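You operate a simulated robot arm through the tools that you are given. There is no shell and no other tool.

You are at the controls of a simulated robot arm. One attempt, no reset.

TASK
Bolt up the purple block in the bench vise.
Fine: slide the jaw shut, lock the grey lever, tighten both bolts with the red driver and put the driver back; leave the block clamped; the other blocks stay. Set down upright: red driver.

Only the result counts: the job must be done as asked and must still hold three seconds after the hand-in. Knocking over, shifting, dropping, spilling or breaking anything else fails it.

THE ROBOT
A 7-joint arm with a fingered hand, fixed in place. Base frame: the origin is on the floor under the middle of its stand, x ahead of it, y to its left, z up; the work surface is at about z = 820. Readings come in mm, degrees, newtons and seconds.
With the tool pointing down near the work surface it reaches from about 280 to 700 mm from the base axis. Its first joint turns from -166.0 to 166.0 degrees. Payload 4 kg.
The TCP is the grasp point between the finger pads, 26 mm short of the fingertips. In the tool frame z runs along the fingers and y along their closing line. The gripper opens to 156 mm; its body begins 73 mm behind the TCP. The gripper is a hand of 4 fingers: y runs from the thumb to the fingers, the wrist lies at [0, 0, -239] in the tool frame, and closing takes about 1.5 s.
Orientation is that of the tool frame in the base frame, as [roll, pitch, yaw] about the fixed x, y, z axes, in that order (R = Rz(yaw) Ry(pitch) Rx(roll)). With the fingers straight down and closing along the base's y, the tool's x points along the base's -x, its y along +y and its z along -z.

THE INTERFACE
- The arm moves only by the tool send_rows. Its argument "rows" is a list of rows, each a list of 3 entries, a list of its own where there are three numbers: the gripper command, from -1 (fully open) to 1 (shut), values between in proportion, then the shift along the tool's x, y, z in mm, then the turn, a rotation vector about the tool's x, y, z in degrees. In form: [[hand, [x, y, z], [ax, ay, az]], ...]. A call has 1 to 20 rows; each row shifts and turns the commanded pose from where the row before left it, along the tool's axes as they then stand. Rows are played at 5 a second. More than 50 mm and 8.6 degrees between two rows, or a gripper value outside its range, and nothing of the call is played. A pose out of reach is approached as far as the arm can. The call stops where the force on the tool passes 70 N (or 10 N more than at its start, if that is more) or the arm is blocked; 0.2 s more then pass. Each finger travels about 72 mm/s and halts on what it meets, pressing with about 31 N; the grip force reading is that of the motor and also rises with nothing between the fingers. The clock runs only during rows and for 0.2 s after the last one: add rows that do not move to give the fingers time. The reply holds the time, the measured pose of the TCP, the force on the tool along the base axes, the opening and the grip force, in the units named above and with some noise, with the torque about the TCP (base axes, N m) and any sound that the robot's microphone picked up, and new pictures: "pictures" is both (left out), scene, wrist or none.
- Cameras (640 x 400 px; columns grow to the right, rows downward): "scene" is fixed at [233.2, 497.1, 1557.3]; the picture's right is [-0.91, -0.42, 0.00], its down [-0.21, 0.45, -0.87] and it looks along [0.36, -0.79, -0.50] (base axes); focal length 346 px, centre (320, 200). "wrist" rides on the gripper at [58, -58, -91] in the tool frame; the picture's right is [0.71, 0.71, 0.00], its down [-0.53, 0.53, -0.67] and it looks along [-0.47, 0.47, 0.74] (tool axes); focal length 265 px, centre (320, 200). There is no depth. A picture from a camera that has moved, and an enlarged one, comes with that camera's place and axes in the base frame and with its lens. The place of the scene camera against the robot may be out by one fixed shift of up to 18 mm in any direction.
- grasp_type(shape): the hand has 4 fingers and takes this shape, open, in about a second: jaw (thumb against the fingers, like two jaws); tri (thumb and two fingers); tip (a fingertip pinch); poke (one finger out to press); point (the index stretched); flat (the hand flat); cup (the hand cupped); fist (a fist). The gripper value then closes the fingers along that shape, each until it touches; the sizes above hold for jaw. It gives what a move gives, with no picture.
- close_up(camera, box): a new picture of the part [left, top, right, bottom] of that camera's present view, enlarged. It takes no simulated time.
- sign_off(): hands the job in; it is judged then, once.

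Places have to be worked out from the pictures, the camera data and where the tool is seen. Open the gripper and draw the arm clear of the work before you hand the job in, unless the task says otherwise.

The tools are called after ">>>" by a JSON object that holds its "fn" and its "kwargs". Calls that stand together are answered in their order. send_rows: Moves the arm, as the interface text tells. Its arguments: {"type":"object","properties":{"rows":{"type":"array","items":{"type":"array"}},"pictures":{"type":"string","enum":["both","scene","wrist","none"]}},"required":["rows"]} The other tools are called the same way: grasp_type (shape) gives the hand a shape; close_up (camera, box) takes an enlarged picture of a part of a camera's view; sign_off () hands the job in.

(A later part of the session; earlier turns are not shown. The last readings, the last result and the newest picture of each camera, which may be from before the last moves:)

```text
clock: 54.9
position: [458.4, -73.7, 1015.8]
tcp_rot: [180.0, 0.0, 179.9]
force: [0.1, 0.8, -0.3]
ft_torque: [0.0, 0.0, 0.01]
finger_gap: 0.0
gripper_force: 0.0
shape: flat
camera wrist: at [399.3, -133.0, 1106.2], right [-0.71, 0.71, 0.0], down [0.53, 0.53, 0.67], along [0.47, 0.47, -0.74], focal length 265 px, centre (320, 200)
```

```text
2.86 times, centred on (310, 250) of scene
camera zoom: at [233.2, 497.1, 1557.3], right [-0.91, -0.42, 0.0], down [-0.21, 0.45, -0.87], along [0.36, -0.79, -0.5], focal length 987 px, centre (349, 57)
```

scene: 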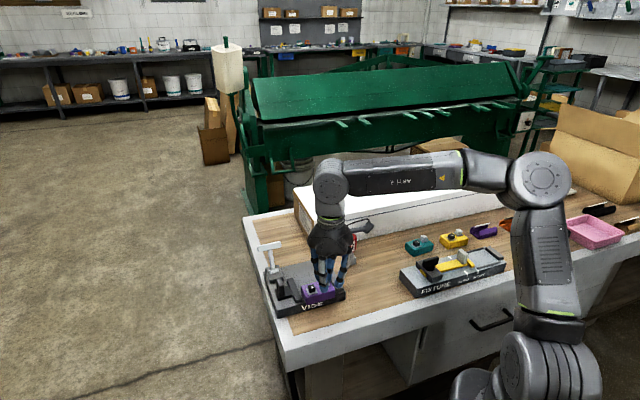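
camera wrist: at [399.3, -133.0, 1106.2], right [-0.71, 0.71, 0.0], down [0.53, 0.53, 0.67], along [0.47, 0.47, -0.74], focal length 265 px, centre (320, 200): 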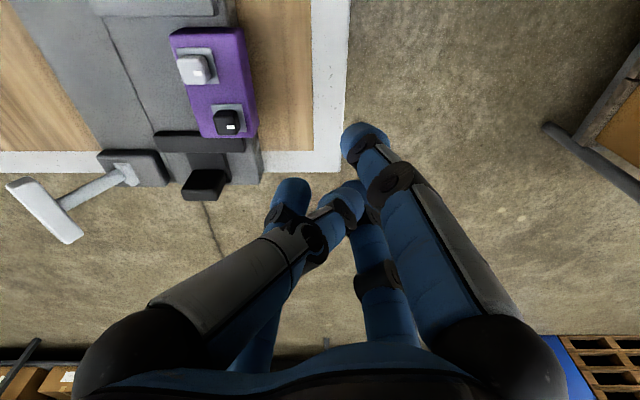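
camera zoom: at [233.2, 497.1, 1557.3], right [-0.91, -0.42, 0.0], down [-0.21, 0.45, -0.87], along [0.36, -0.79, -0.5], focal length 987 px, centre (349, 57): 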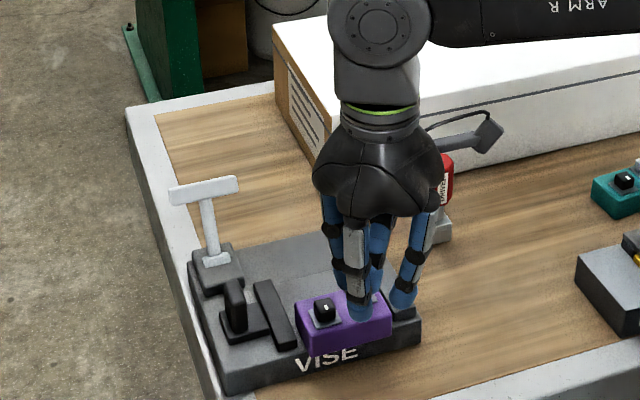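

Flat is asymmetric here; a half-closed jaw (gap 39 mm) gives a symmetric pusher with two leading tips. I'll set that and descend beside the block on the robot side.

>>> {"fn": "grasp_type", "kwargs": {"shape": "jaw"}}

>>> {"fn": "send_rows", "kwargs": {"rows": [[0.5, [-6.9, -12.5, 0], [0, 0, 0]], [0.5, [0, 0, 0], [0, 0, 0]], [0.5, [0, 0, 0], [0, 0, 0]], [0.5, [0, 0, 0], [0, 0, 0]], [0.5, [0, 0, 0], [0, 0, 0]], [0.5, [0, 0, 0], [0, 0, 0]], [0.5, [0, 0, 0], [0, 0, 0]], [0.5, [0, 0, 0], [0, 0, 0]], [0.5, [0, 0, 43], [0, 0, 0]], [0.5, [0, 0, 43], [0, 0, 0]], [0.5, [0, 0, 30], [0, 0, 0]], [0.5, [0, 0, 0], [0, 0, 0]]], "pictures": "both"}}

>>> {"fn": "close_up", "kwargs": {"camera": "scene", "box": [250, 200, 370, 320]}}

```text
clock: 55.8
position: [459.0, -73.9, 1014.7]
tcp_rot: [180.0, 0.0, 179.9]
force: [-0.5, 0.4, -0.1]
ft_torque: [-0.01, -0.01, -0.01]
finger_gap: 155.9
gripper_force: 0.0
shape: jaw
```

```text
clock: 58.4
position: [465.8, -88.4, 899.1]
tcp_rot: [-180.0, 0.2, 179.9]
force: [-0.5, -0.3, -0.4]
ft_torque: [0.02, -0.02, 0.01]
finger_gap: 39.2
gripper_force: 0.1
shape: jaw
camera wrist: at [406.9, -146.3, 990.2], right [-0.71, 0.71, 0.0], down [0.53, 0.53, 0.67], along [0.47, 0.47, -0.74], focal length 265 px, centre (320, 200)
```

scene: 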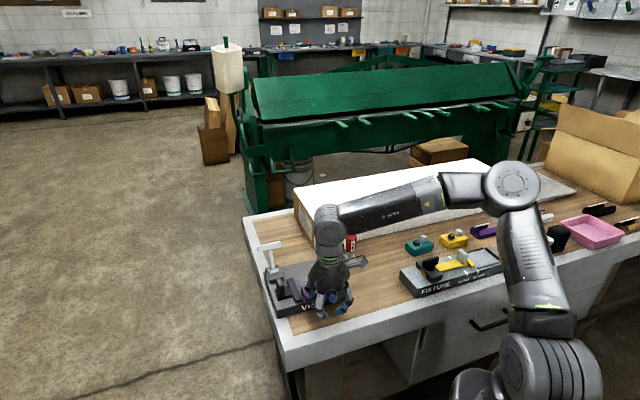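
wrist: 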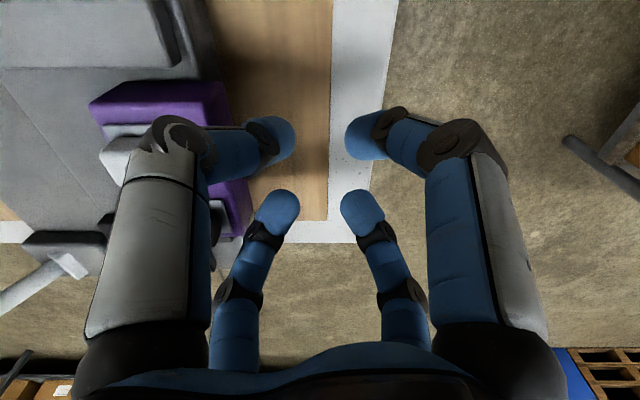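

```text
3.33 times, centred on (310, 260) of scene
camera zoom: at [233.2, 497.1, 1557.3], right [-0.91, -0.42, 0.0], down [-0.21, 0.45, -0.87], along [0.36, -0.79, -0.5], focal length 1152 px, centre (353, 0)
```

zoom: 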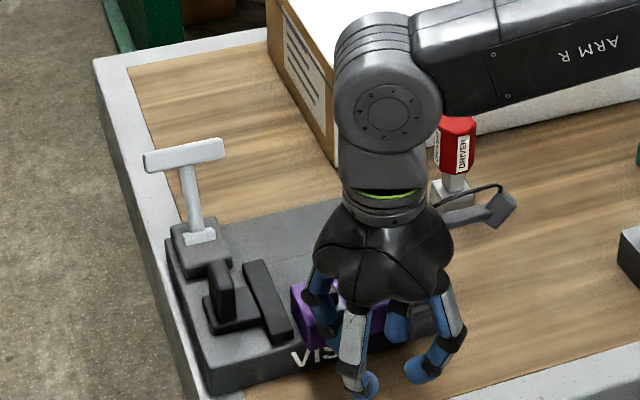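

At this closing the knuckles bulge outward and could hit the black bolt. I'll back off 20 mm and open to about 78 mm so the fingers are straighter and the tips lead.

>>> {"fn": "send_rows", "kwargs": {"rows": [[0.5, [14, 14, 0], [0, 0, 0]], [0.0, [0, 0, 0], [0, 0, 0]], [0.0, [0, 0, 0], [0, 0, 0]], [0.0, [0, 0, 0], [0, 0, 0]], [0.0, [0, 0, 0], [0, 0, 0]], [0.0, [0, 0, 0], [0, 0, 0]]], "pictures": "wrist"}}

>>> {"fn": "close_up", "kwargs": {"camera": "scene", "box": [250, 220, 370, 340]}}

```text
clock: 59.8
position: [451.0, -74.1, 899.6]
tcp_rot: [-179.9, 0.1, 179.9]
force: [0.0, -0.5, -0.4]
ft_torque: [-0.01, 0.0, -0.01]
finger_gap: 77.4
gripper_force: 0.0
shape: jaw
camera wrist: at [392.4, -132.0, 990.4], right [-0.71, 0.71, 0.0], down [0.53, 0.53, 0.67], along [0.47, 0.47, -0.74], focal length 265 px, centre (320, 200)
```

wrist: 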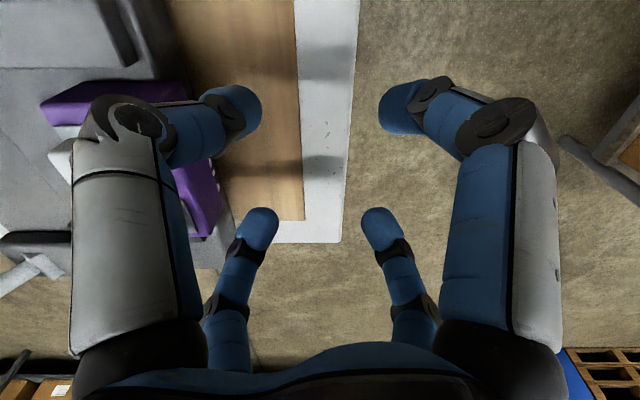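

```text
3.33 times, centred on (310, 280) of scene
camera zoom: at [233.2, 497.1, 1557.3], right [-0.91, -0.42, 0.0], down [-0.21, 0.45, -0.87], along [0.36, -0.79, -0.5], focal length 1152 px, centre (353, -67)
```

zoom: 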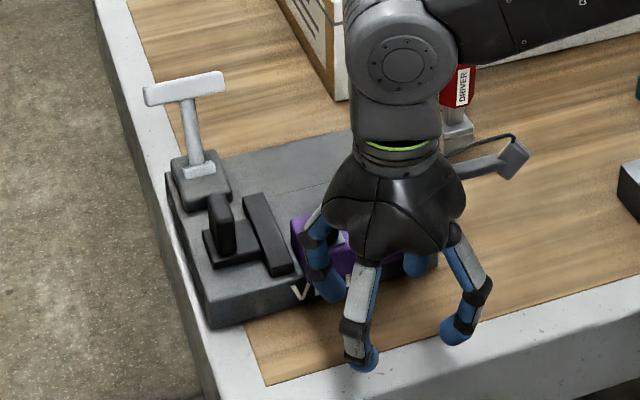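

The tips curl inward at this opening, so the joints would lead. Fully open, the fingertip is the outermost point, so I'll back off, open fully and turn to yaw 225 so the thumb tip alone leads toward the block's centre.

>>> {"fn": "send_rows", "kwargs": {"rows": [[0.0, [21.2, 21.2, 0], [0, 0, 0]], [-1, [21.2, 21.2, 0], [0, 0, 0]], [-1, [0, 0, 0], [0, 0, -7.5]], [-1, [0, 0, 0], [0, 0, -7.5]], [-1, [0, 0, 0], [0, 0, -7.5]], [-1, [0, 0, 0], [0, 0, -7.5]], [-1, [0, 0, 0], [0, 0, -7.5]], [-1, [0, 0, 0], [0, 0, -7.5]], [-1, [-1.5, 0, 13], [0, 0, 0]], [-1, [0, 0, 0], [0, 0, 0]]], "pictures": "both"}}

>>> {"fn": "close_up", "kwargs": {"camera": "scene", "box": [250, 220, 370, 340]}}

```text
clock: 62.0
position: [409.6, -30.8, 886.8]
tcp_rot: [-179.9, 0.1, -135.0]
force: [-0.3, -0.2, -0.2]
ft_torque: [-0.03, 0.01, -0.01]
finger_gap: 155.9
gripper_force: 0.0
shape: jaw
camera wrist: at [409.1, -112.2, 977.2], right [-1.0, 0.0, 0.0], down [0.0, 0.74, 0.67], along [0.0, 0.67, -0.74], focal length 265 px, centre (320, 200)
```

scene: 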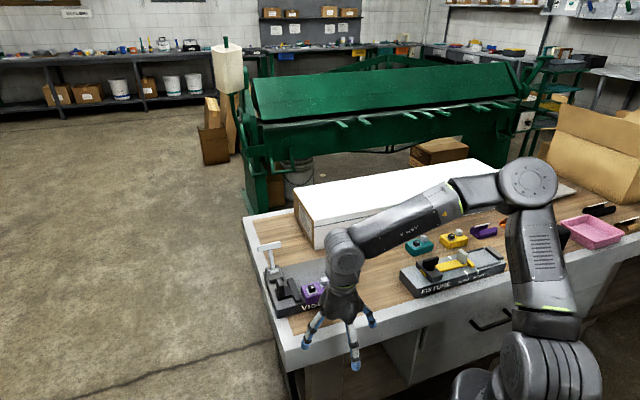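
wrist: 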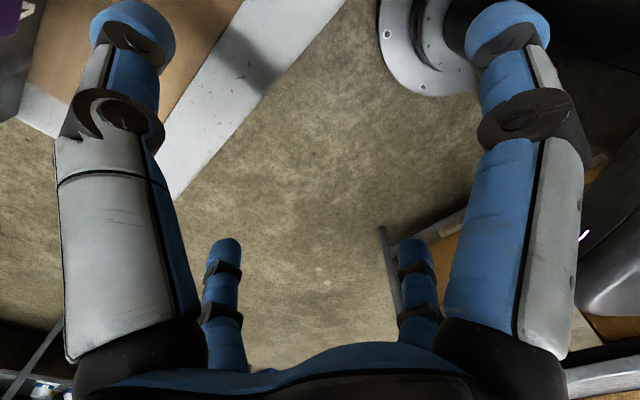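

```text
3.33 times, centred on (310, 280) of scene
camera zoom: at [233.2, 497.1, 1557.3], right [-0.91, -0.42, 0.0], down [-0.21, 0.45, -0.87], along [0.36, -0.79, -0.5], focal length 1152 px, centre (353, -67)
```

zoom: 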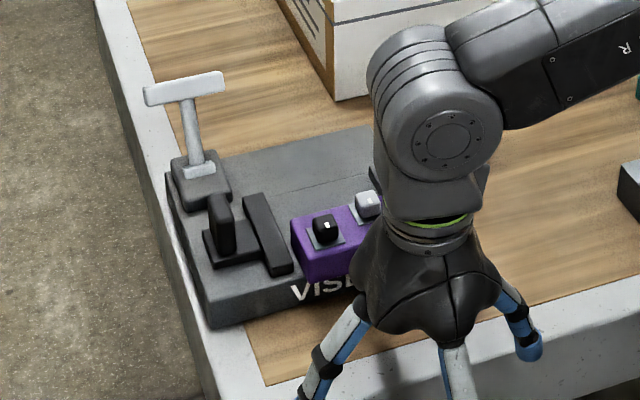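

The thumb points at the block's centre line with its tip about 30 mm short. Approaching and then pushing along +e2 in small steps.

>>> {"fn": "send_rows", "kwargs": {"rows": [[-1, [0, -12, 0], [0, 0, 0]], [-1, [0, -12, 0], [0, 0, 0]], [-1, [0, -5, 0], [0, 0, 0]], [-1, [0, -4, 0], [0, 0, 0]], [-1, [0, -4, 0], [0, 0, 0]], [-1, [0, 0, 0], [0, 0, 0]]], "pictures": "wrist"}}

>>> {"fn": "close_up", "kwargs": {"camera": "scene", "box": [250, 230, 350, 320]}}

>>> {"fn": "close_up", "kwargs": {"camera": "wrist", "box": [0, 0, 200, 120]}}

```text
clock: 63.4
position: [435.6, -55.7, 885.1]
tcp_rot: [180.0, -0.1, -135.1]
force: [-0.8, 1.9, 1.0]
ft_torque: [-0.02, -0.03, 0.0]
finger_gap: 155.7
gripper_force: 0.0
shape: jaw
camera wrist: at [435.0, -138.5, 977.3], right [-1.0, 0.0, 0.0], down [0.0, 0.74, 0.67], along [0.0, 0.67, -0.74], focal length 265 px, centre (320, 200)
```

wrist: 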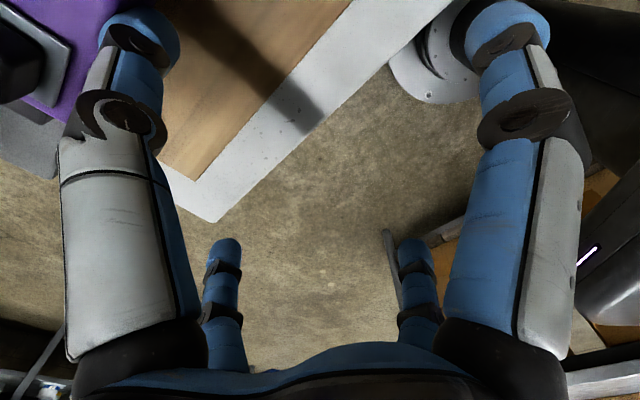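

```text
4.44 times, centred on (300, 275) of scene
camera zoom: at [233.2, 497.1, 1557.3], right [-0.91, -0.42, 0.0], down [-0.21, 0.45, -0.87], along [0.36, -0.79, -0.5], focal length 1535 px, centre (409, -133)
```

zoom: 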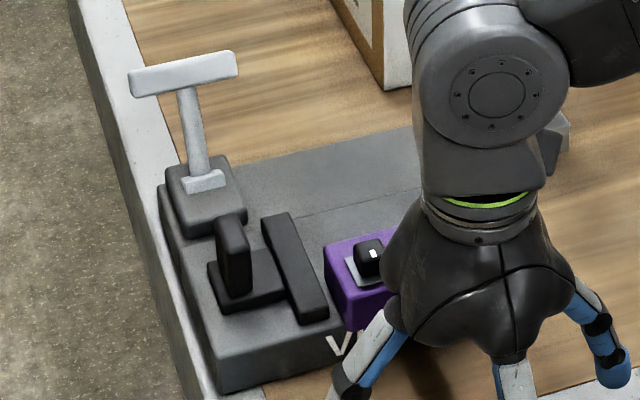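

```text
3.20 times, centred on (100, 60) of wrist
camera zoom: at [435.0, -138.5, 977.3], right [-1.0, 0.0, 0.0], down [0.0, 0.74, 0.67], along [0.0, 0.67, -0.74], focal length 849 px, centre (1024, 648)
```

zoom: 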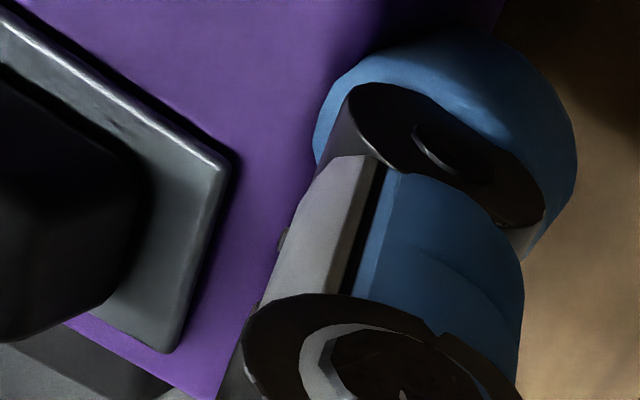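

There is about 2 N of reaction, so the thumb is in contact. Pushing on 20 mm, then measuring.

>>> {"fn": "send_rows", "kwargs": {"rows": [[-1, [0, -5, 0], [0, 0, 0]], [-1, [0, -5, 0], [0, 0, 0]], [-1, [0, -5, 0], [0, 0, 0]], [-1, [0, -5, 0], [0, 0, 0]], [-1, [0, 0, 0], [0, 0, 0]]], "pictures": "wrist"}}

>>> {"fn": "close_up", "kwargs": {"camera": "scene", "box": [250, 230, 350, 320]}}

```text
clock: 64.6
position: [451.0, -70.3, 886.4]
tcp_rot: [-179.9, 0.0, -135.2]
force: [-0.9, 0.8, 0.0]
ft_torque: [0.02, 0.01, -0.03]
finger_gap: 155.9
gripper_force: 0.0
shape: jaw
camera wrist: at [449.6, -152.7, 977.5], right [-1.0, 0.0, 0.0], down [0.0, 0.74, 0.67], along [0.0, 0.67, -0.74], focal length 265 px, centre (320, 200)
```

wrist: 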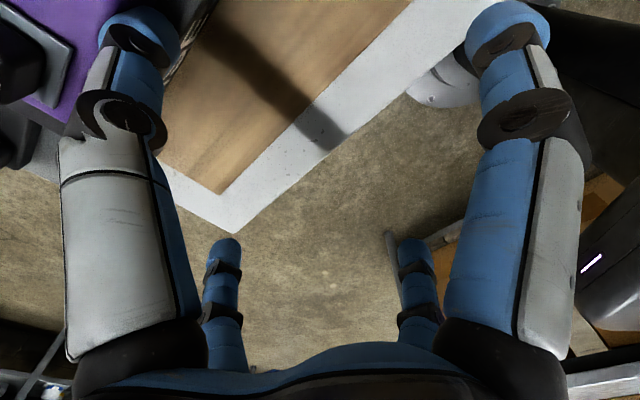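

```text
4.44 times, centred on (300, 275) of scene
camera zoom: at [233.2, 497.1, 1557.3], right [-0.91, -0.42, 0.0], down [-0.21, 0.45, -0.87], along [0.36, -0.79, -0.5], focal length 1535 px, centre (409, -133)
```

zoom: 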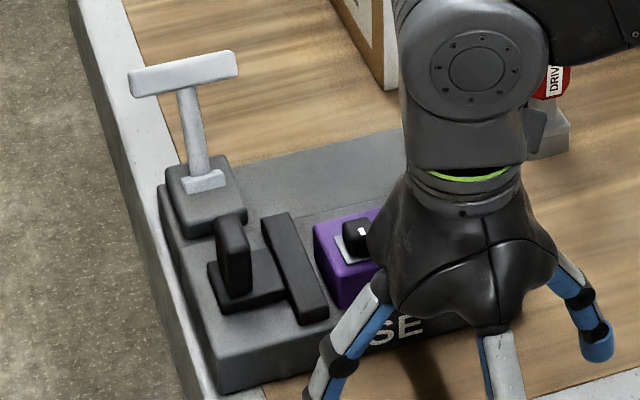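

The block moves with the thumb and its centre is now at e2≈490. Pushing another 9.5 mm to the jaw centre line, then backing away.

>>> {"fn": "send_rows", "kwargs": {"rows": [[-1, [0, -5, 0], [0, 0, 0]], [-1, [0, -4.5, 0], [0, 0, 0]], [-1, [0, 0, 0], [0, 0, 0]], [-1, [0, 15, 0], [0, 0, 0]], [-1, [0, 30, -20], [0, 0, 0]], [-1, [0, 0, -40], [0, 0, 0]], [-1, [0, 0, -45], [0, 0, 0]], [-1, [0, 0, -45], [0, 0, 0]], [-1, [0, 0, 0], [0, 0, 0]]], "pictures": "both"}}

>>> {"fn": "close_up", "kwargs": {"camera": "scene", "box": [250, 230, 350, 320]}}

```text
clock: 66.6
position: [425.8, -46.2, 1035.8]
tcp_rot: [-179.9, 0.0, -135.1]
force: [0.6, -0.1, -0.3]
ft_torque: [0.01, 0.0, -0.02]
finger_gap: 156.0
gripper_force: 0.1
shape: jaw
camera wrist: at [424.8, -128.2, 1127.9], right [-1.0, 0.0, 0.0], down [0.0, 0.74, 0.67], along [0.0, 0.67, -0.74], focal length 265 px, centre (320, 200)
```

scene: 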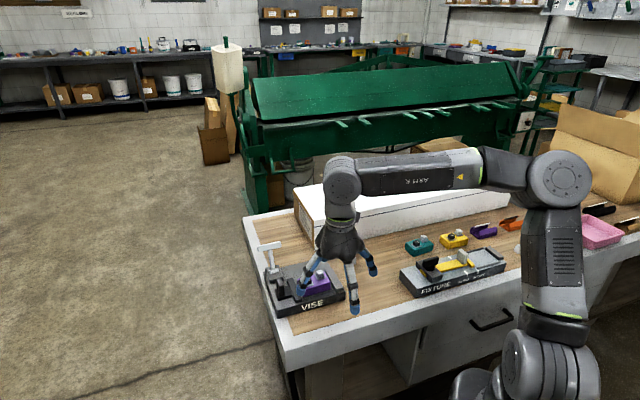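
wrist: 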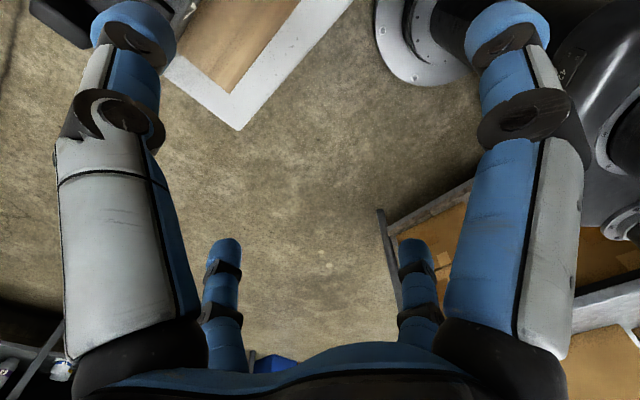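

```text
4.44 times, centred on (300, 275) of scene
camera zoom: at [233.2, 497.1, 1557.3], right [-0.91, -0.42, 0.0], down [-0.21, 0.45, -0.87], along [0.36, -0.79, -0.5], focal length 1535 px, centre (409, -133)
```

zoom: 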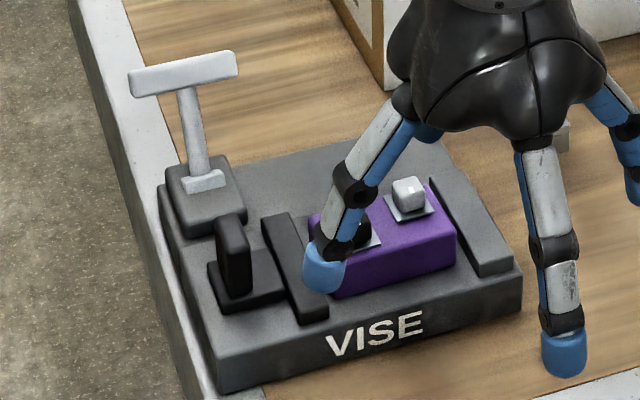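

The block now sits centred between the jaws. I'll make a fist (knuckles reach about 48 mm at TCP height) and move at height to beyond the handle post so I can push it toward the block.

>>> {"fn": "grasp_type", "kwargs": {"shape": "fist"}}

>>> {"fn": "send_rows", "kwargs": {"rows": [[-1, [-30, -10, 0], [0, 0, 0]], [-1, [-35, -20, 0], [0, 0, 0]], [-1, [-35, -30, 0], [0, 0, 0]], [-1, [-35, -35, 0], [0, 0, 0]], [-1, [-35, -35, 0], [0, 0, 0]], [-1, [-12, -34, 0], [0, 0, 0]], [-1, [0, 0, 0], [0, 0, 0]]], "pictures": "both"}}

>>> {"fn": "close_up", "kwargs": {"camera": "wrist", "box": [160, 0, 480, 200]}}

>>> {"fn": "close_up", "kwargs": {"camera": "scene", "box": [240, 180, 360, 320]}}

```text
clock: 67.5
position: [426.5, -46.0, 1035.6]
tcp_rot: [-179.9, 0.0, -135.0]
force: [-0.1, 0.5, 0.3]
ft_torque: [-0.01, 0.01, -0.03]
finger_gap: 0.2
gripper_force: 0.2
shape: fist
```

```text
clock: 69.1
position: [656.6, -27.2, 1036.0]
tcp_rot: [180.0, -0.1, -135.0]
force: [0.1, 0.2, -0.2]
ft_torque: [0.0, -0.02, 0.03]
finger_gap: 0.0
gripper_force: 0.0
shape: fist
out of reach, approached as far as the arm can: row 6
camera wrist: at [657.0, -109.7, 1128.3], right [-1.0, 0.0, 0.0], down [0.0, 0.74, 0.67], along [0.0, 0.67, -0.74], focal length 265 px, centre (320, 200)
```

scene: 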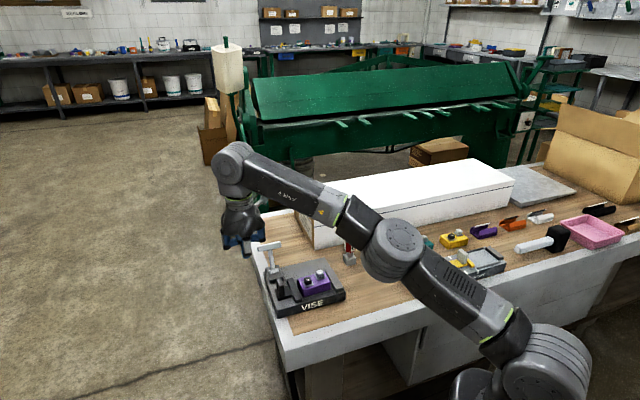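
wrist: 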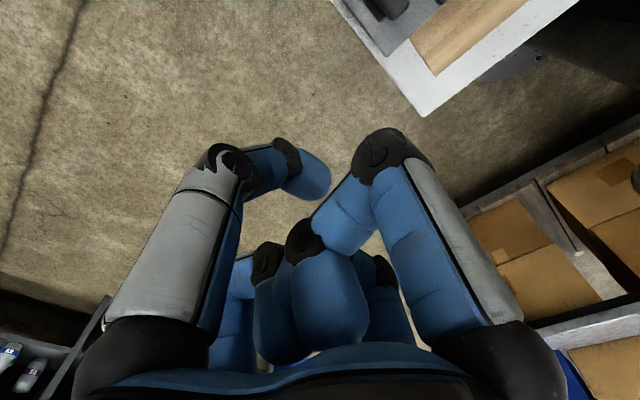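

```text
2.00 times, centred on (320, 100) of wrist
camera zoom: at [657.0, -109.7, 1128.3], right [-1.0, 0.0, 0.0], down [0.0, 0.74, 0.67], along [0.0, 0.67, -0.74], focal length 531 px, centre (320, 400)
```

zoom: 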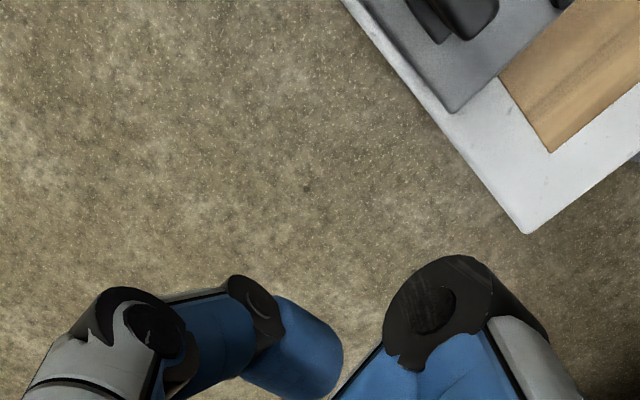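

```text
2.86 times, centred on (300, 250) of scene
camera zoom: at [233.2, 497.1, 1557.3], right [-0.91, -0.42, 0.0], down [-0.21, 0.45, -0.87], along [0.36, -0.79, -0.5], focal length 987 px, centre (377, 57)
```

zoom: 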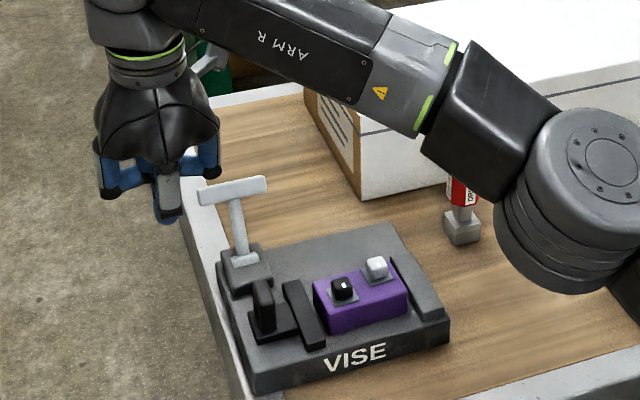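

The arm hit its reach limit at this height; lower down it reaches farther. I'll come back a little and descend behind the post.

>>> {"fn": "send_rows", "kwargs": {"rows": [[-1, [10, 0, 30], [0, 0, 0]], [-1, [0, 0, 40], [0, 0, 0]], [-1, [0, 0, 40], [0, 0, 0]], [-1, [0, 0, 0], [0, 0, 0]]], "pictures": "both"}}

>>> {"fn": "close_up", "kwargs": {"camera": "scene", "box": [240, 180, 360, 320]}}

```text
clock: 70.1
position: [651.7, -35.1, 926.3]
tcp_rot: [-179.9, 0.0, -135.1]
force: [0.5, 0.0, -0.4]
ft_torque: [0.04, 0.01, -0.01]
finger_gap: 0.0
gripper_force: 0.0
shape: fist
camera wrist: at [650.2, -117.2, 1017.6], right [-1.0, 0.0, 0.0], down [0.0, 0.74, 0.67], along [0.0, 0.67, -0.74], focal length 265 px, centre (320, 200)
```

scene: 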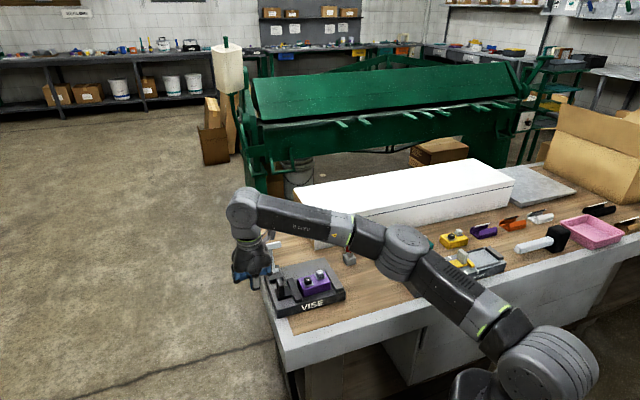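
wrist: 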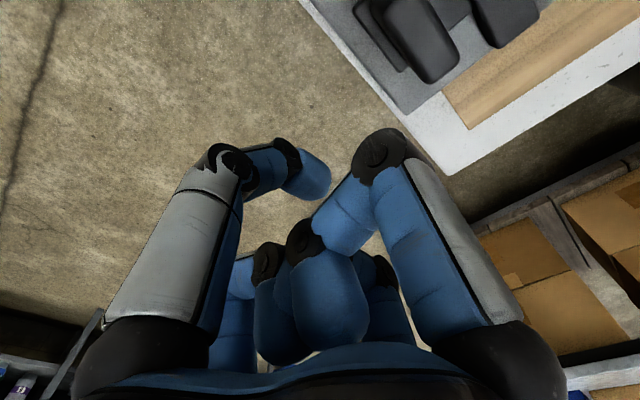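

```text
2.86 times, centred on (300, 250) of scene
camera zoom: at [233.2, 497.1, 1557.3], right [-0.91, -0.42, 0.0], down [-0.21, 0.45, -0.87], along [0.36, -0.79, -0.5], focal length 987 px, centre (377, 57)
```

zoom: 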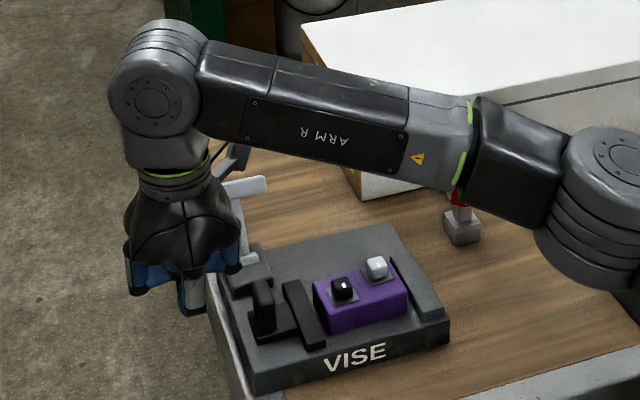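

The fist is beyond the post at e1≈436. Lowering to z≈884 and shifting toward the post's middle.

>>> {"fn": "send_rows", "kwargs": {"rows": [[-1, [0, 0, 22], [0, 0, 0]], [-1, [0, -5, 20], [0, 0, 0]], [-1, [0, -5, 0], [0, 0, 0]], [-1, [0, 0, 0], [0, 0, 0]]], "pictures": "both"}}

>>> {"fn": "close_up", "kwargs": {"camera": "wrist", "box": [280, 0, 520, 180]}}

>>> {"fn": "close_up", "kwargs": {"camera": "scene", "box": [250, 220, 350, 320]}}

```text
clock: 71.1
position: [658.5, -41.4, 884.4]
tcp_rot: [-179.9, 0.0, -135.1]
force: [0.7, 0.9, -1.2]
ft_torque: [0.0, 0.03, -0.03]
finger_gap: 0.0
gripper_force: 0.0
shape: fist
camera wrist: at [658.0, -123.9, 975.6], right [-1.0, 0.0, 0.0], down [0.0, 0.74, 0.67], along [0.0, 0.67, -0.74], focal length 265 px, centre (320, 200)
```

scene: 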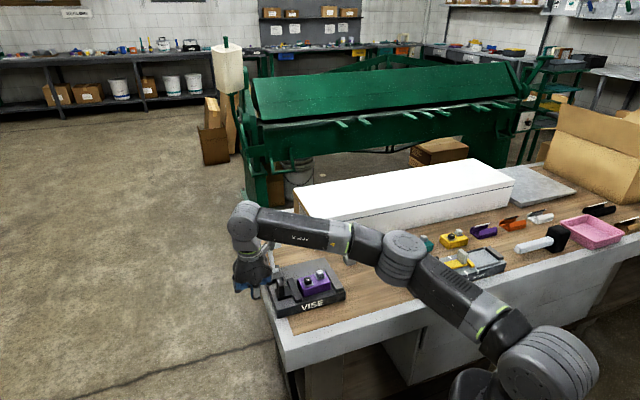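
wrist: 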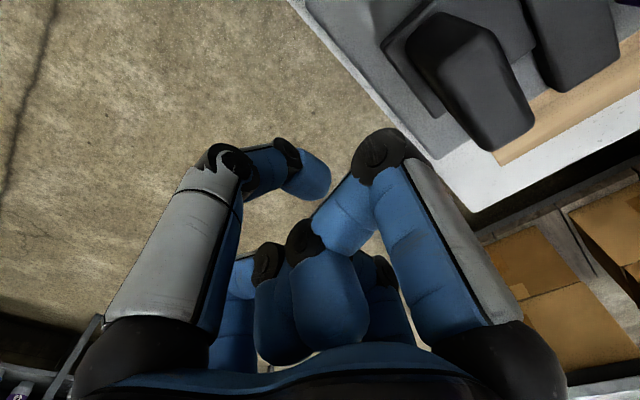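

```text
2.22 times, centred on (400, 90) of wrist
camera zoom: at [658.0, -123.9, 975.6], right [-1.0, 0.0, 0.0], down [0.0, 0.74, 0.67], along [0.0, 0.67, -0.74], focal length 590 px, centre (142, 444)
```

zoom: 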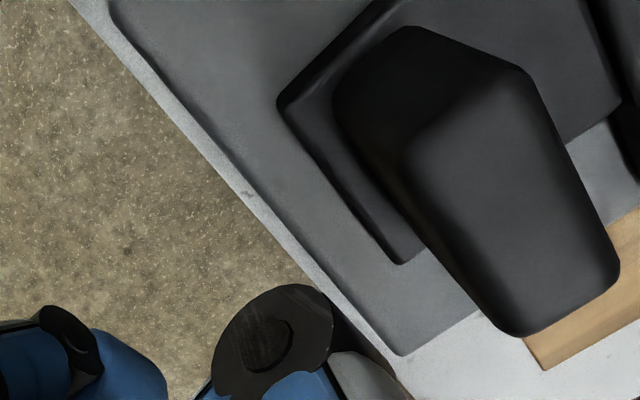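

```text
4.00 times, centred on (300, 270) of scene
camera zoom: at [233.2, 497.1, 1557.3], right [-0.91, -0.42, 0.0], down [-0.21, 0.45, -0.87], along [0.36, -0.79, -0.5], focal length 1382 px, centre (400, -80)
```

zoom: 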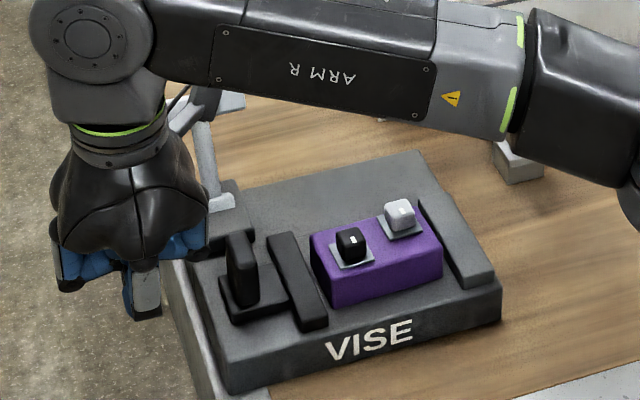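

The post's far face is near e1≈372 and the knuckles are at about 388. Pushing toward −e1 in small steps.

>>> {"fn": "send_rows", "kwargs": {"rows": [[-1, [8, 0, 0], [0, 0, 0]], [-1, [6, 0, 0], [0, 0, 0]], [-1, [4, 0, 0], [0, 0, 0]], [-1, [4, 0, 0], [0, 0, 0]], [-1, [0, 0, 0], [0, 0, 0]]], "pictures": "wrist"}}

>>> {"fn": "close_up", "kwargs": {"camera": "scene", "box": [250, 220, 350, 320]}}

```text
clock: 72.3
position: [644.1, -55.8, 884.3]
tcp_rot: [-179.9, 0.0, -135.2]
force: [0.8, 1.5, 1.4]
ft_torque: [-0.13, 0.07, 0.01]
finger_gap: 0.0
gripper_force: 0.1
shape: fist
camera wrist: at [642.6, -139.2, 975.5], right [-1.0, 0.0, 0.0], down [0.0, 0.74, 0.67], along [0.0, 0.67, -0.74], focal length 265 px, centre (320, 200)
```

wrist: 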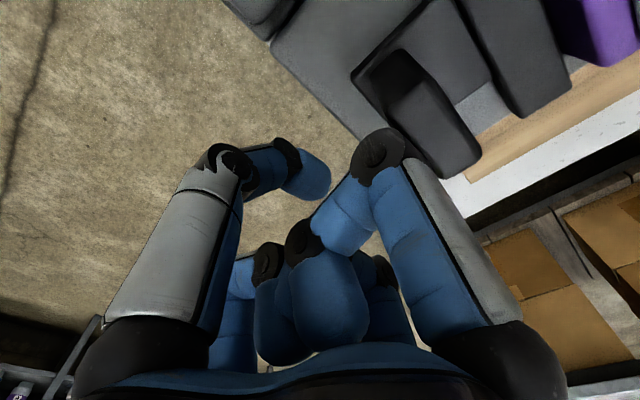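

```text
4.00 times, centred on (300, 270) of scene
camera zoom: at [233.2, 497.1, 1557.3], right [-0.91, -0.42, 0.0], down [-0.21, 0.45, -0.87], along [0.36, -0.79, -0.5], focal length 1382 px, centre (400, -80)
```

zoom: 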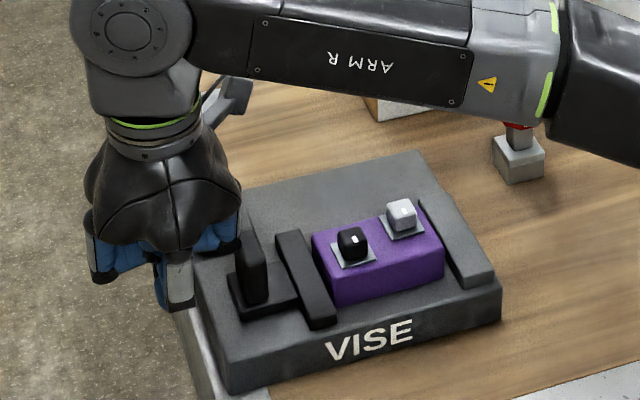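

The jaw is sliding with light force and is nearly at the block. Continuing in 3 mm steps.

>>> {"fn": "send_rows", "kwargs": {"rows": [[-1, [3, 0, 0], [0, 0, 0]], [-1, [3, 0, 0], [0, 0, 0]], [-1, [3, 0, 0], [0, 0, 0]], [-1, [0, 0, 0], [0, 0, 0]]], "pictures": "none"}}

>>> {"fn": "close_up", "kwargs": {"camera": "scene", "box": [250, 220, 350, 320]}}

```text
clock: 73.3
position: [637.8, -62.7, 885.6]
tcp_rot: [-179.9, 0.1, -135.1]
force: [2.5, 2.5, 3.1]
ft_torque: [-0.21, 0.12, 0.03]
finger_gap: 0.0
gripper_force: 0.1
shape: fist
```

```text
4.00 times, centred on (300, 270) of scene
camera zoom: at [233.2, 497.1, 1557.3], right [-0.91, -0.42, 0.0], down [-0.21, 0.45, -0.87], along [0.36, -0.79, -0.5], focal length 1382 px, centre (400, -80)
```

zoom: 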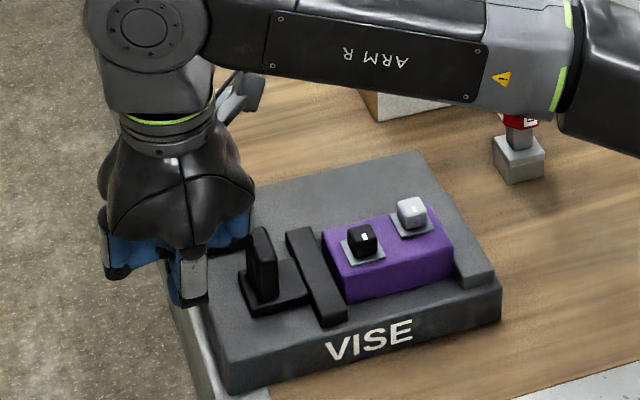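

Jaw and block move together toward the fixed jaw. Continuing until the force climbs.

>>> {"fn": "send_rows", "kwargs": {"rows": [[-1, [2, 0, 0], [0, 0, 0]], [-1, [2, 0, 0], [0, 0, 0]], [-1, [2, 0, 0], [0, 0, 0]], [-1, [0, 0, 0], [0, 0, 0]]], "pictures": "none"}}

>>> {"fn": "close_up", "kwargs": {"camera": "scene", "box": [250, 220, 350, 320]}}

```text
clock: 74.3
position: [633.4, -68.3, 884.8]
tcp_rot: [-179.9, 0.1, -135.1]
force: [4.0, 2.5, 20.0]
ft_torque: [-0.8, 0.51, 0.08]
finger_gap: 0.1
gripper_force: 0.1
shape: fist
```

```text
4.00 times, centred on (300, 270) of scene
camera zoom: at [233.2, 497.1, 1557.3], right [-0.91, -0.42, 0.0], down [-0.21, 0.45, -0.87], along [0.36, -0.79, -0.5], focal length 1382 px, centre (400, -80)
```

zoom: 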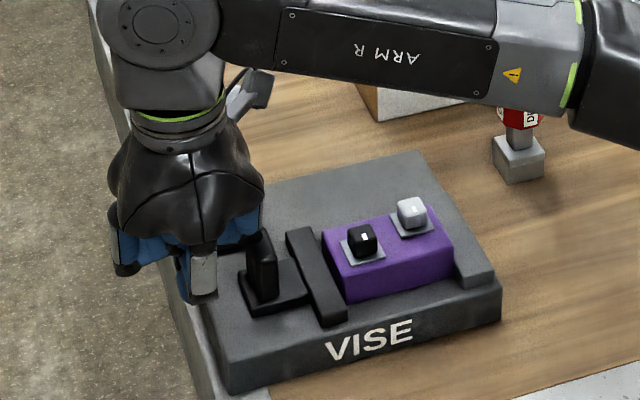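

The force is mostly upward (20 N): the knuckle is riding over the post's top edge. I'll back off, lower 10 mm and push again with the knuckle flat against the post.

>>> {"fn": "send_rows", "kwargs": {"rows": [[-1, [-10, 0, 0], [0, 0, 0]], [-1, [0, 0, 10], [0, 0, 0]], [-1, [4, 0, 0], [0, 0, 0]], [-1, [3, 0, 0], [0, 0, 0]], [-1, [0, 0, 0], [0, 0, 0]]], "pictures": "wrist"}}

>>> {"fn": "close_up", "kwargs": {"camera": "scene", "box": [250, 220, 350, 320]}}

```text
clock: 74.9
position: [641.6, -61.1, 885.1]
tcp_rot: [-179.3, 0.5, -135.0]
force: [0.1, 0.4, 10.5]
ft_torque: [-0.38, 0.23, 0.02]
finger_gap: 0.0
gripper_force: 0.0
shape: fist
stopped in row 3: the force on the tool passed its limit at 77 N (the readings are from after the stop); the commanded pose is now the measured one
camera wrist: at [639.5, -142.3, 977.1], right [-1.0, 0.0, -0.01], down [-0.01, 0.75, 0.67], along [0.01, 0.67, -0.75], focal length 265 px, centre (320, 200)
```

wrist: 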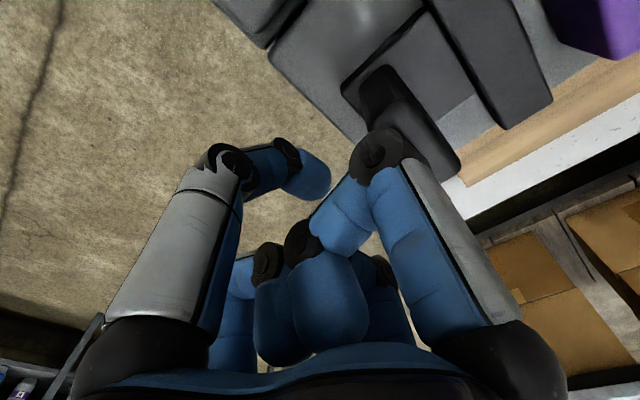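

```text
4.00 times, centred on (300, 270) of scene
camera zoom: at [233.2, 497.1, 1557.3], right [-0.91, -0.42, 0.0], down [-0.21, 0.45, -0.87], along [0.36, -0.79, -0.5], focal length 1382 px, centre (400, -80)
```

zoom: 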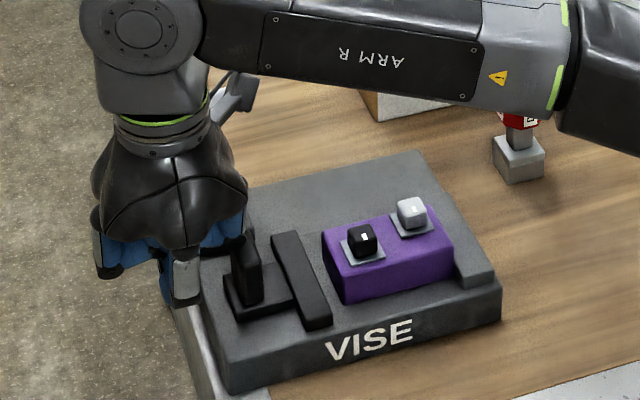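

That lowering pressed the knuckle onto the post top (the knuckles sit about 14 mm above the TCP) and dragged the jaw back a bit. I'll lift off, retreat, go lower beyond the post and push again.

>>> {"fn": "send_rows", "kwargs": {"rows": [[-1, [0, 0, -15], [0, 0, 0]], [-1, [-15, 0, 0], [-0.7, 0.5, 0]], [-1, [-13, 0, 0], [0, 0, 0]], [-1, [0, 0, 0], [0, 0, 0]]], "pictures": "wrist"}}

>>> {"fn": "close_up", "kwargs": {"camera": "scene", "box": [250, 220, 350, 320]}}

```text
clock: 75.9
position: [661.6, -40.3, 900.4]
tcp_rot: [179.9, 0.0, -134.9]
force: [0.7, -0.4, 0.7]
ft_torque: [-0.01, 0.0, 0.0]
finger_gap: 0.1
gripper_force: 0.0
shape: fist
camera wrist: at [660.5, -123.1, 990.5], right [-1.0, 0.0, 0.0], down [0.0, 0.74, 0.67], along [0.0, 0.67, -0.74], focal length 265 px, centre (320, 200)
```

wrist: 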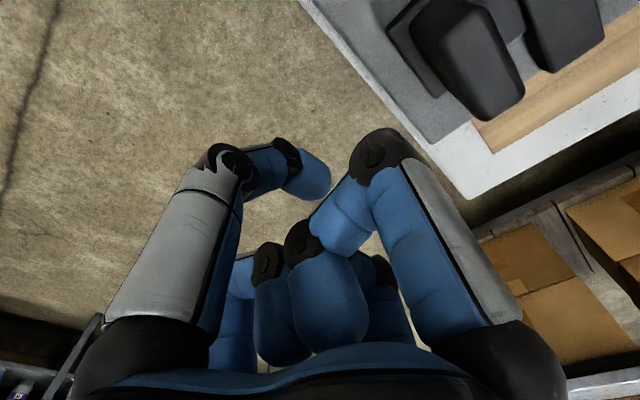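

```text
4.00 times, centred on (300, 270) of scene
camera zoom: at [233.2, 497.1, 1557.3], right [-0.91, -0.42, 0.0], down [-0.21, 0.45, -0.87], along [0.36, -0.79, -0.5], focal length 1382 px, centre (400, -80)
```

zoom: 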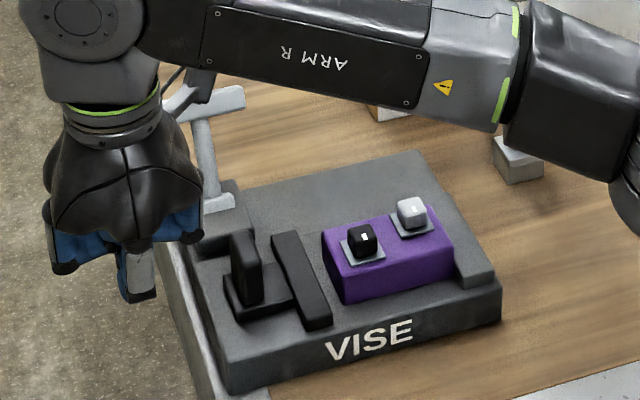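

Clear of the post again. Lowering to z≈867 and pushing.

>>> {"fn": "send_rows", "kwargs": {"rows": [[-1, [0, 0, 17], [0, 0, 0]], [-1, [0, 0, 16], [0, 0, 0]], [-1, [5, 0, 0], [0, 0, 0]], [-1, [5, 0, 0], [0, 0, 0]], [-1, [4, 0, 0], [0, 0, 0]], [-1, [3, 0, 0], [0, 0, 0]], [-1, [0, 0, 0], [0, 0, 0]]], "pictures": "wrist"}}

>>> {"fn": "close_up", "kwargs": {"camera": "scene", "box": [250, 220, 350, 320]}}

```text
clock: 77.5
position: [650.1, -51.7, 866.2]
tcp_rot: [179.9, -0.2, -135.1]
force: [-0.4, 0.2, 1.1]
ft_torque: [0.0, 0.02, -0.01]
finger_gap: 0.0
gripper_force: 0.0
shape: fist
camera wrist: at [648.3, -134.6, 957.9], right [-1.0, 0.0, 0.0], down [0.0, 0.74, 0.67], along [0.0, 0.67, -0.74], focal length 265 px, centre (320, 200)
```

wrist: 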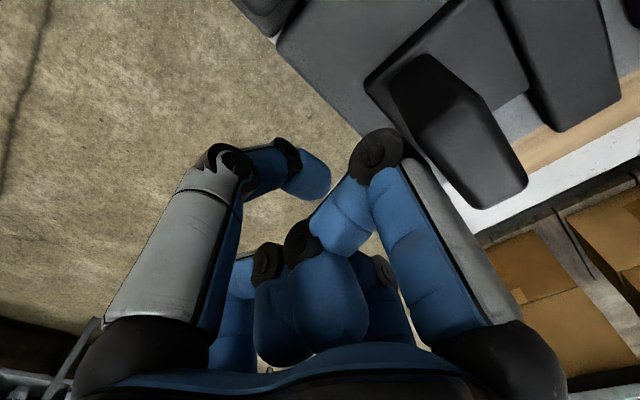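

```text
4.00 times, centred on (300, 270) of scene
camera zoom: at [233.2, 497.1, 1557.3], right [-0.91, -0.42, 0.0], down [-0.21, 0.45, -0.87], along [0.36, -0.79, -0.5], focal length 1382 px, centre (400, -80)
```

zoom: 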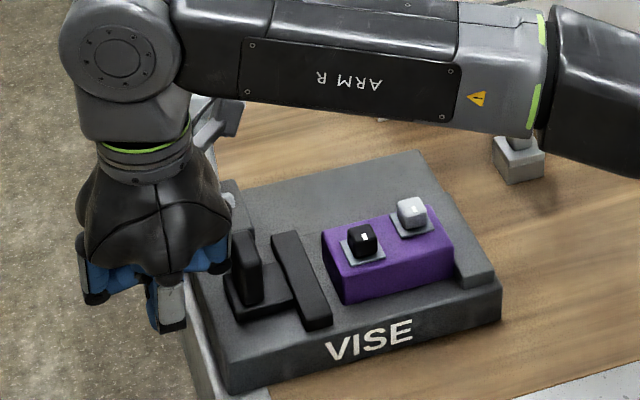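

No contact yet at e1≈423. Continuing.

>>> {"fn": "send_rows", "kwargs": {"rows": [[-1, [3, 0, 0], [0, 0, 0]], [-1, [3, 0, 0], [0, 0, 0]], [-1, [3, 0, 0], [0, 0, 0]], [-1, [3, 0, 0], [0, 0, 0]], [-1, [0, 0, 0], [0, 0, 0]]], "pictures": "none"}}

>>> {"fn": "close_up", "kwargs": {"camera": "scene", "box": [250, 220, 350, 320]}}

```text
clock: 78.7
position: [641.3, -60.4, 866.3]
tcp_rot: [179.8, -0.1, -135.0]
force: [3.1, 1.8, -0.1]
ft_torque: [-0.07, 0.11, 0.04]
finger_gap: 0.0
gripper_force: 0.0
shape: fist
```

```text
4.00 times, centred on (300, 270) of scene
camera zoom: at [233.2, 497.1, 1557.3], right [-0.91, -0.42, 0.0], down [-0.21, 0.45, -0.87], along [0.36, -0.79, -0.5], focal length 1382 px, centre (400, -80)
```

zoom: 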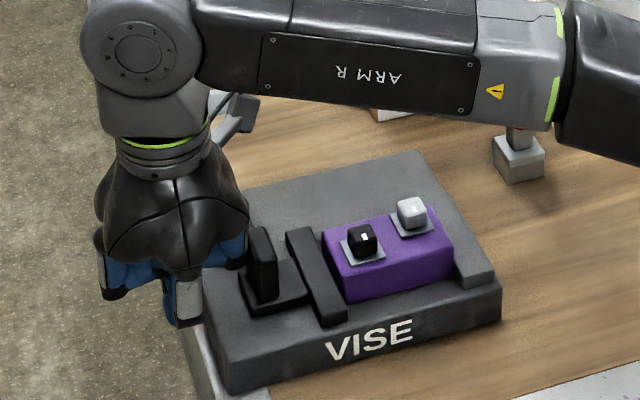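

The push is now purely horizontal and the jaw is at the block. Pressing on until the clamp is tight.

>>> {"fn": "send_rows", "kwargs": {"rows": [[-1, [2, 0, 0], [0, 0, 0]], [-1, [2, 0, 0], [0, 0, 0]], [-1, [1, 0, 0], [0, 0, 0]], [-1, [0, 0, 0], [0, 0, 0]]], "pictures": "none"}}

>>> {"fn": "close_up", "kwargs": {"camera": "scene", "box": [250, 220, 350, 320]}}

```text
clock: 79.7
position: [640.2, -60.1, 867.3]
tcp_rot: [179.9, 0.4, -134.9]
force: [37.1, 23.2, 4.2]
ft_torque: [-1.03, 1.51, 0.94]
finger_gap: 0.0
gripper_force: 0.0
shape: fist
```

```text
4.00 times, centred on (300, 270) of scene
camera zoom: at [233.2, 497.1, 1557.3], right [-0.91, -0.42, 0.0], down [-0.21, 0.45, -0.87], along [0.36, -0.79, -0.5], focal length 1382 px, centre (400, -80)
```

zoom: 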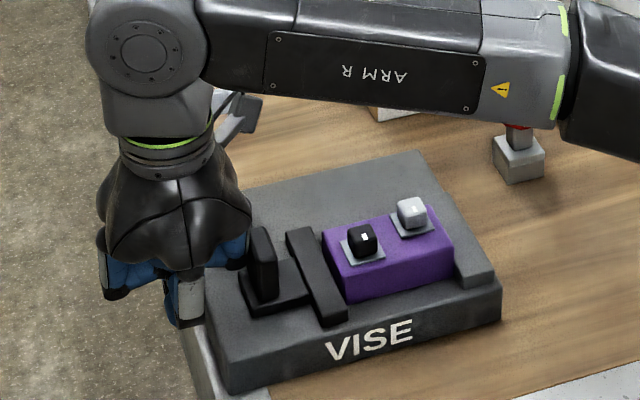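

Lateral force rose to about 43 N with no more travel, so the jaw is tight on the block. Backing off and rising to check that it stays.

>>> {"fn": "send_rows", "kwargs": {"rows": [[-1, [-8, 0, 0], [0, 0, 0]], [-1, [-15, 0, 0], [0, -0.4, 0]], [-1, [-12, 0, 0], [0, 0, 0]], [-1, [0, 0, -40], [0, 0, 0]], [-1, [0, 0, -40], [0, 0, 0]], [-1, [0, 0, -30], [0, 0, 0]], [-1, [0, 0, 0], [0, 0, 0]]], "pictures": "both"}}

>>> {"fn": "close_up", "kwargs": {"camera": "scene", "box": [250, 220, 350, 320]}}

```text
clock: 81.3
position: [661.8, -40.1, 976.0]
tcp_rot: [179.9, 0.3, -135.0]
force: [-0.5, -0.3, 0.2]
ft_torque: [-0.01, -0.02, -0.01]
finger_gap: 0.0
gripper_force: 0.0
shape: fist
camera wrist: at [660.2, -122.6, 1068.0], right [-1.0, 0.0, 0.0], down [0.0, 0.74, 0.67], along [0.0, 0.67, -0.74], focal length 265 px, centre (320, 200)
```

scene: 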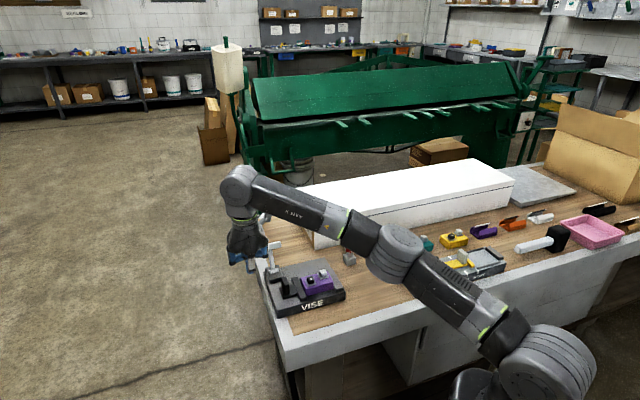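
wrist: 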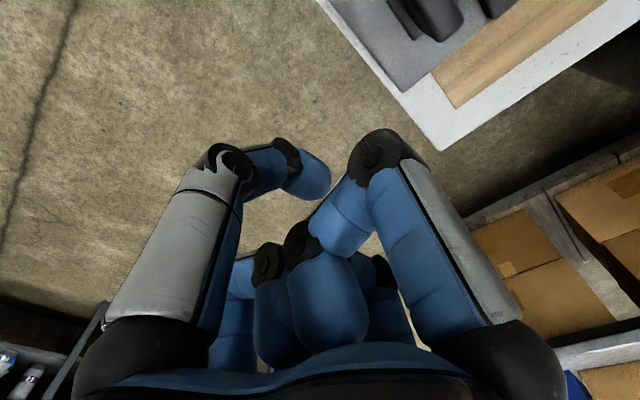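

```text
4.00 times, centred on (300, 270) of scene
camera zoom: at [233.2, 497.1, 1557.3], right [-0.91, -0.42, 0.0], down [-0.21, 0.45, -0.87], along [0.36, -0.79, -0.5], focal length 1382 px, centre (400, -80)
```

zoom: 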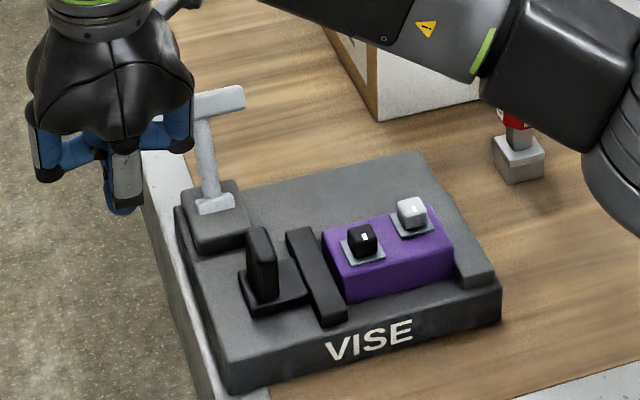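

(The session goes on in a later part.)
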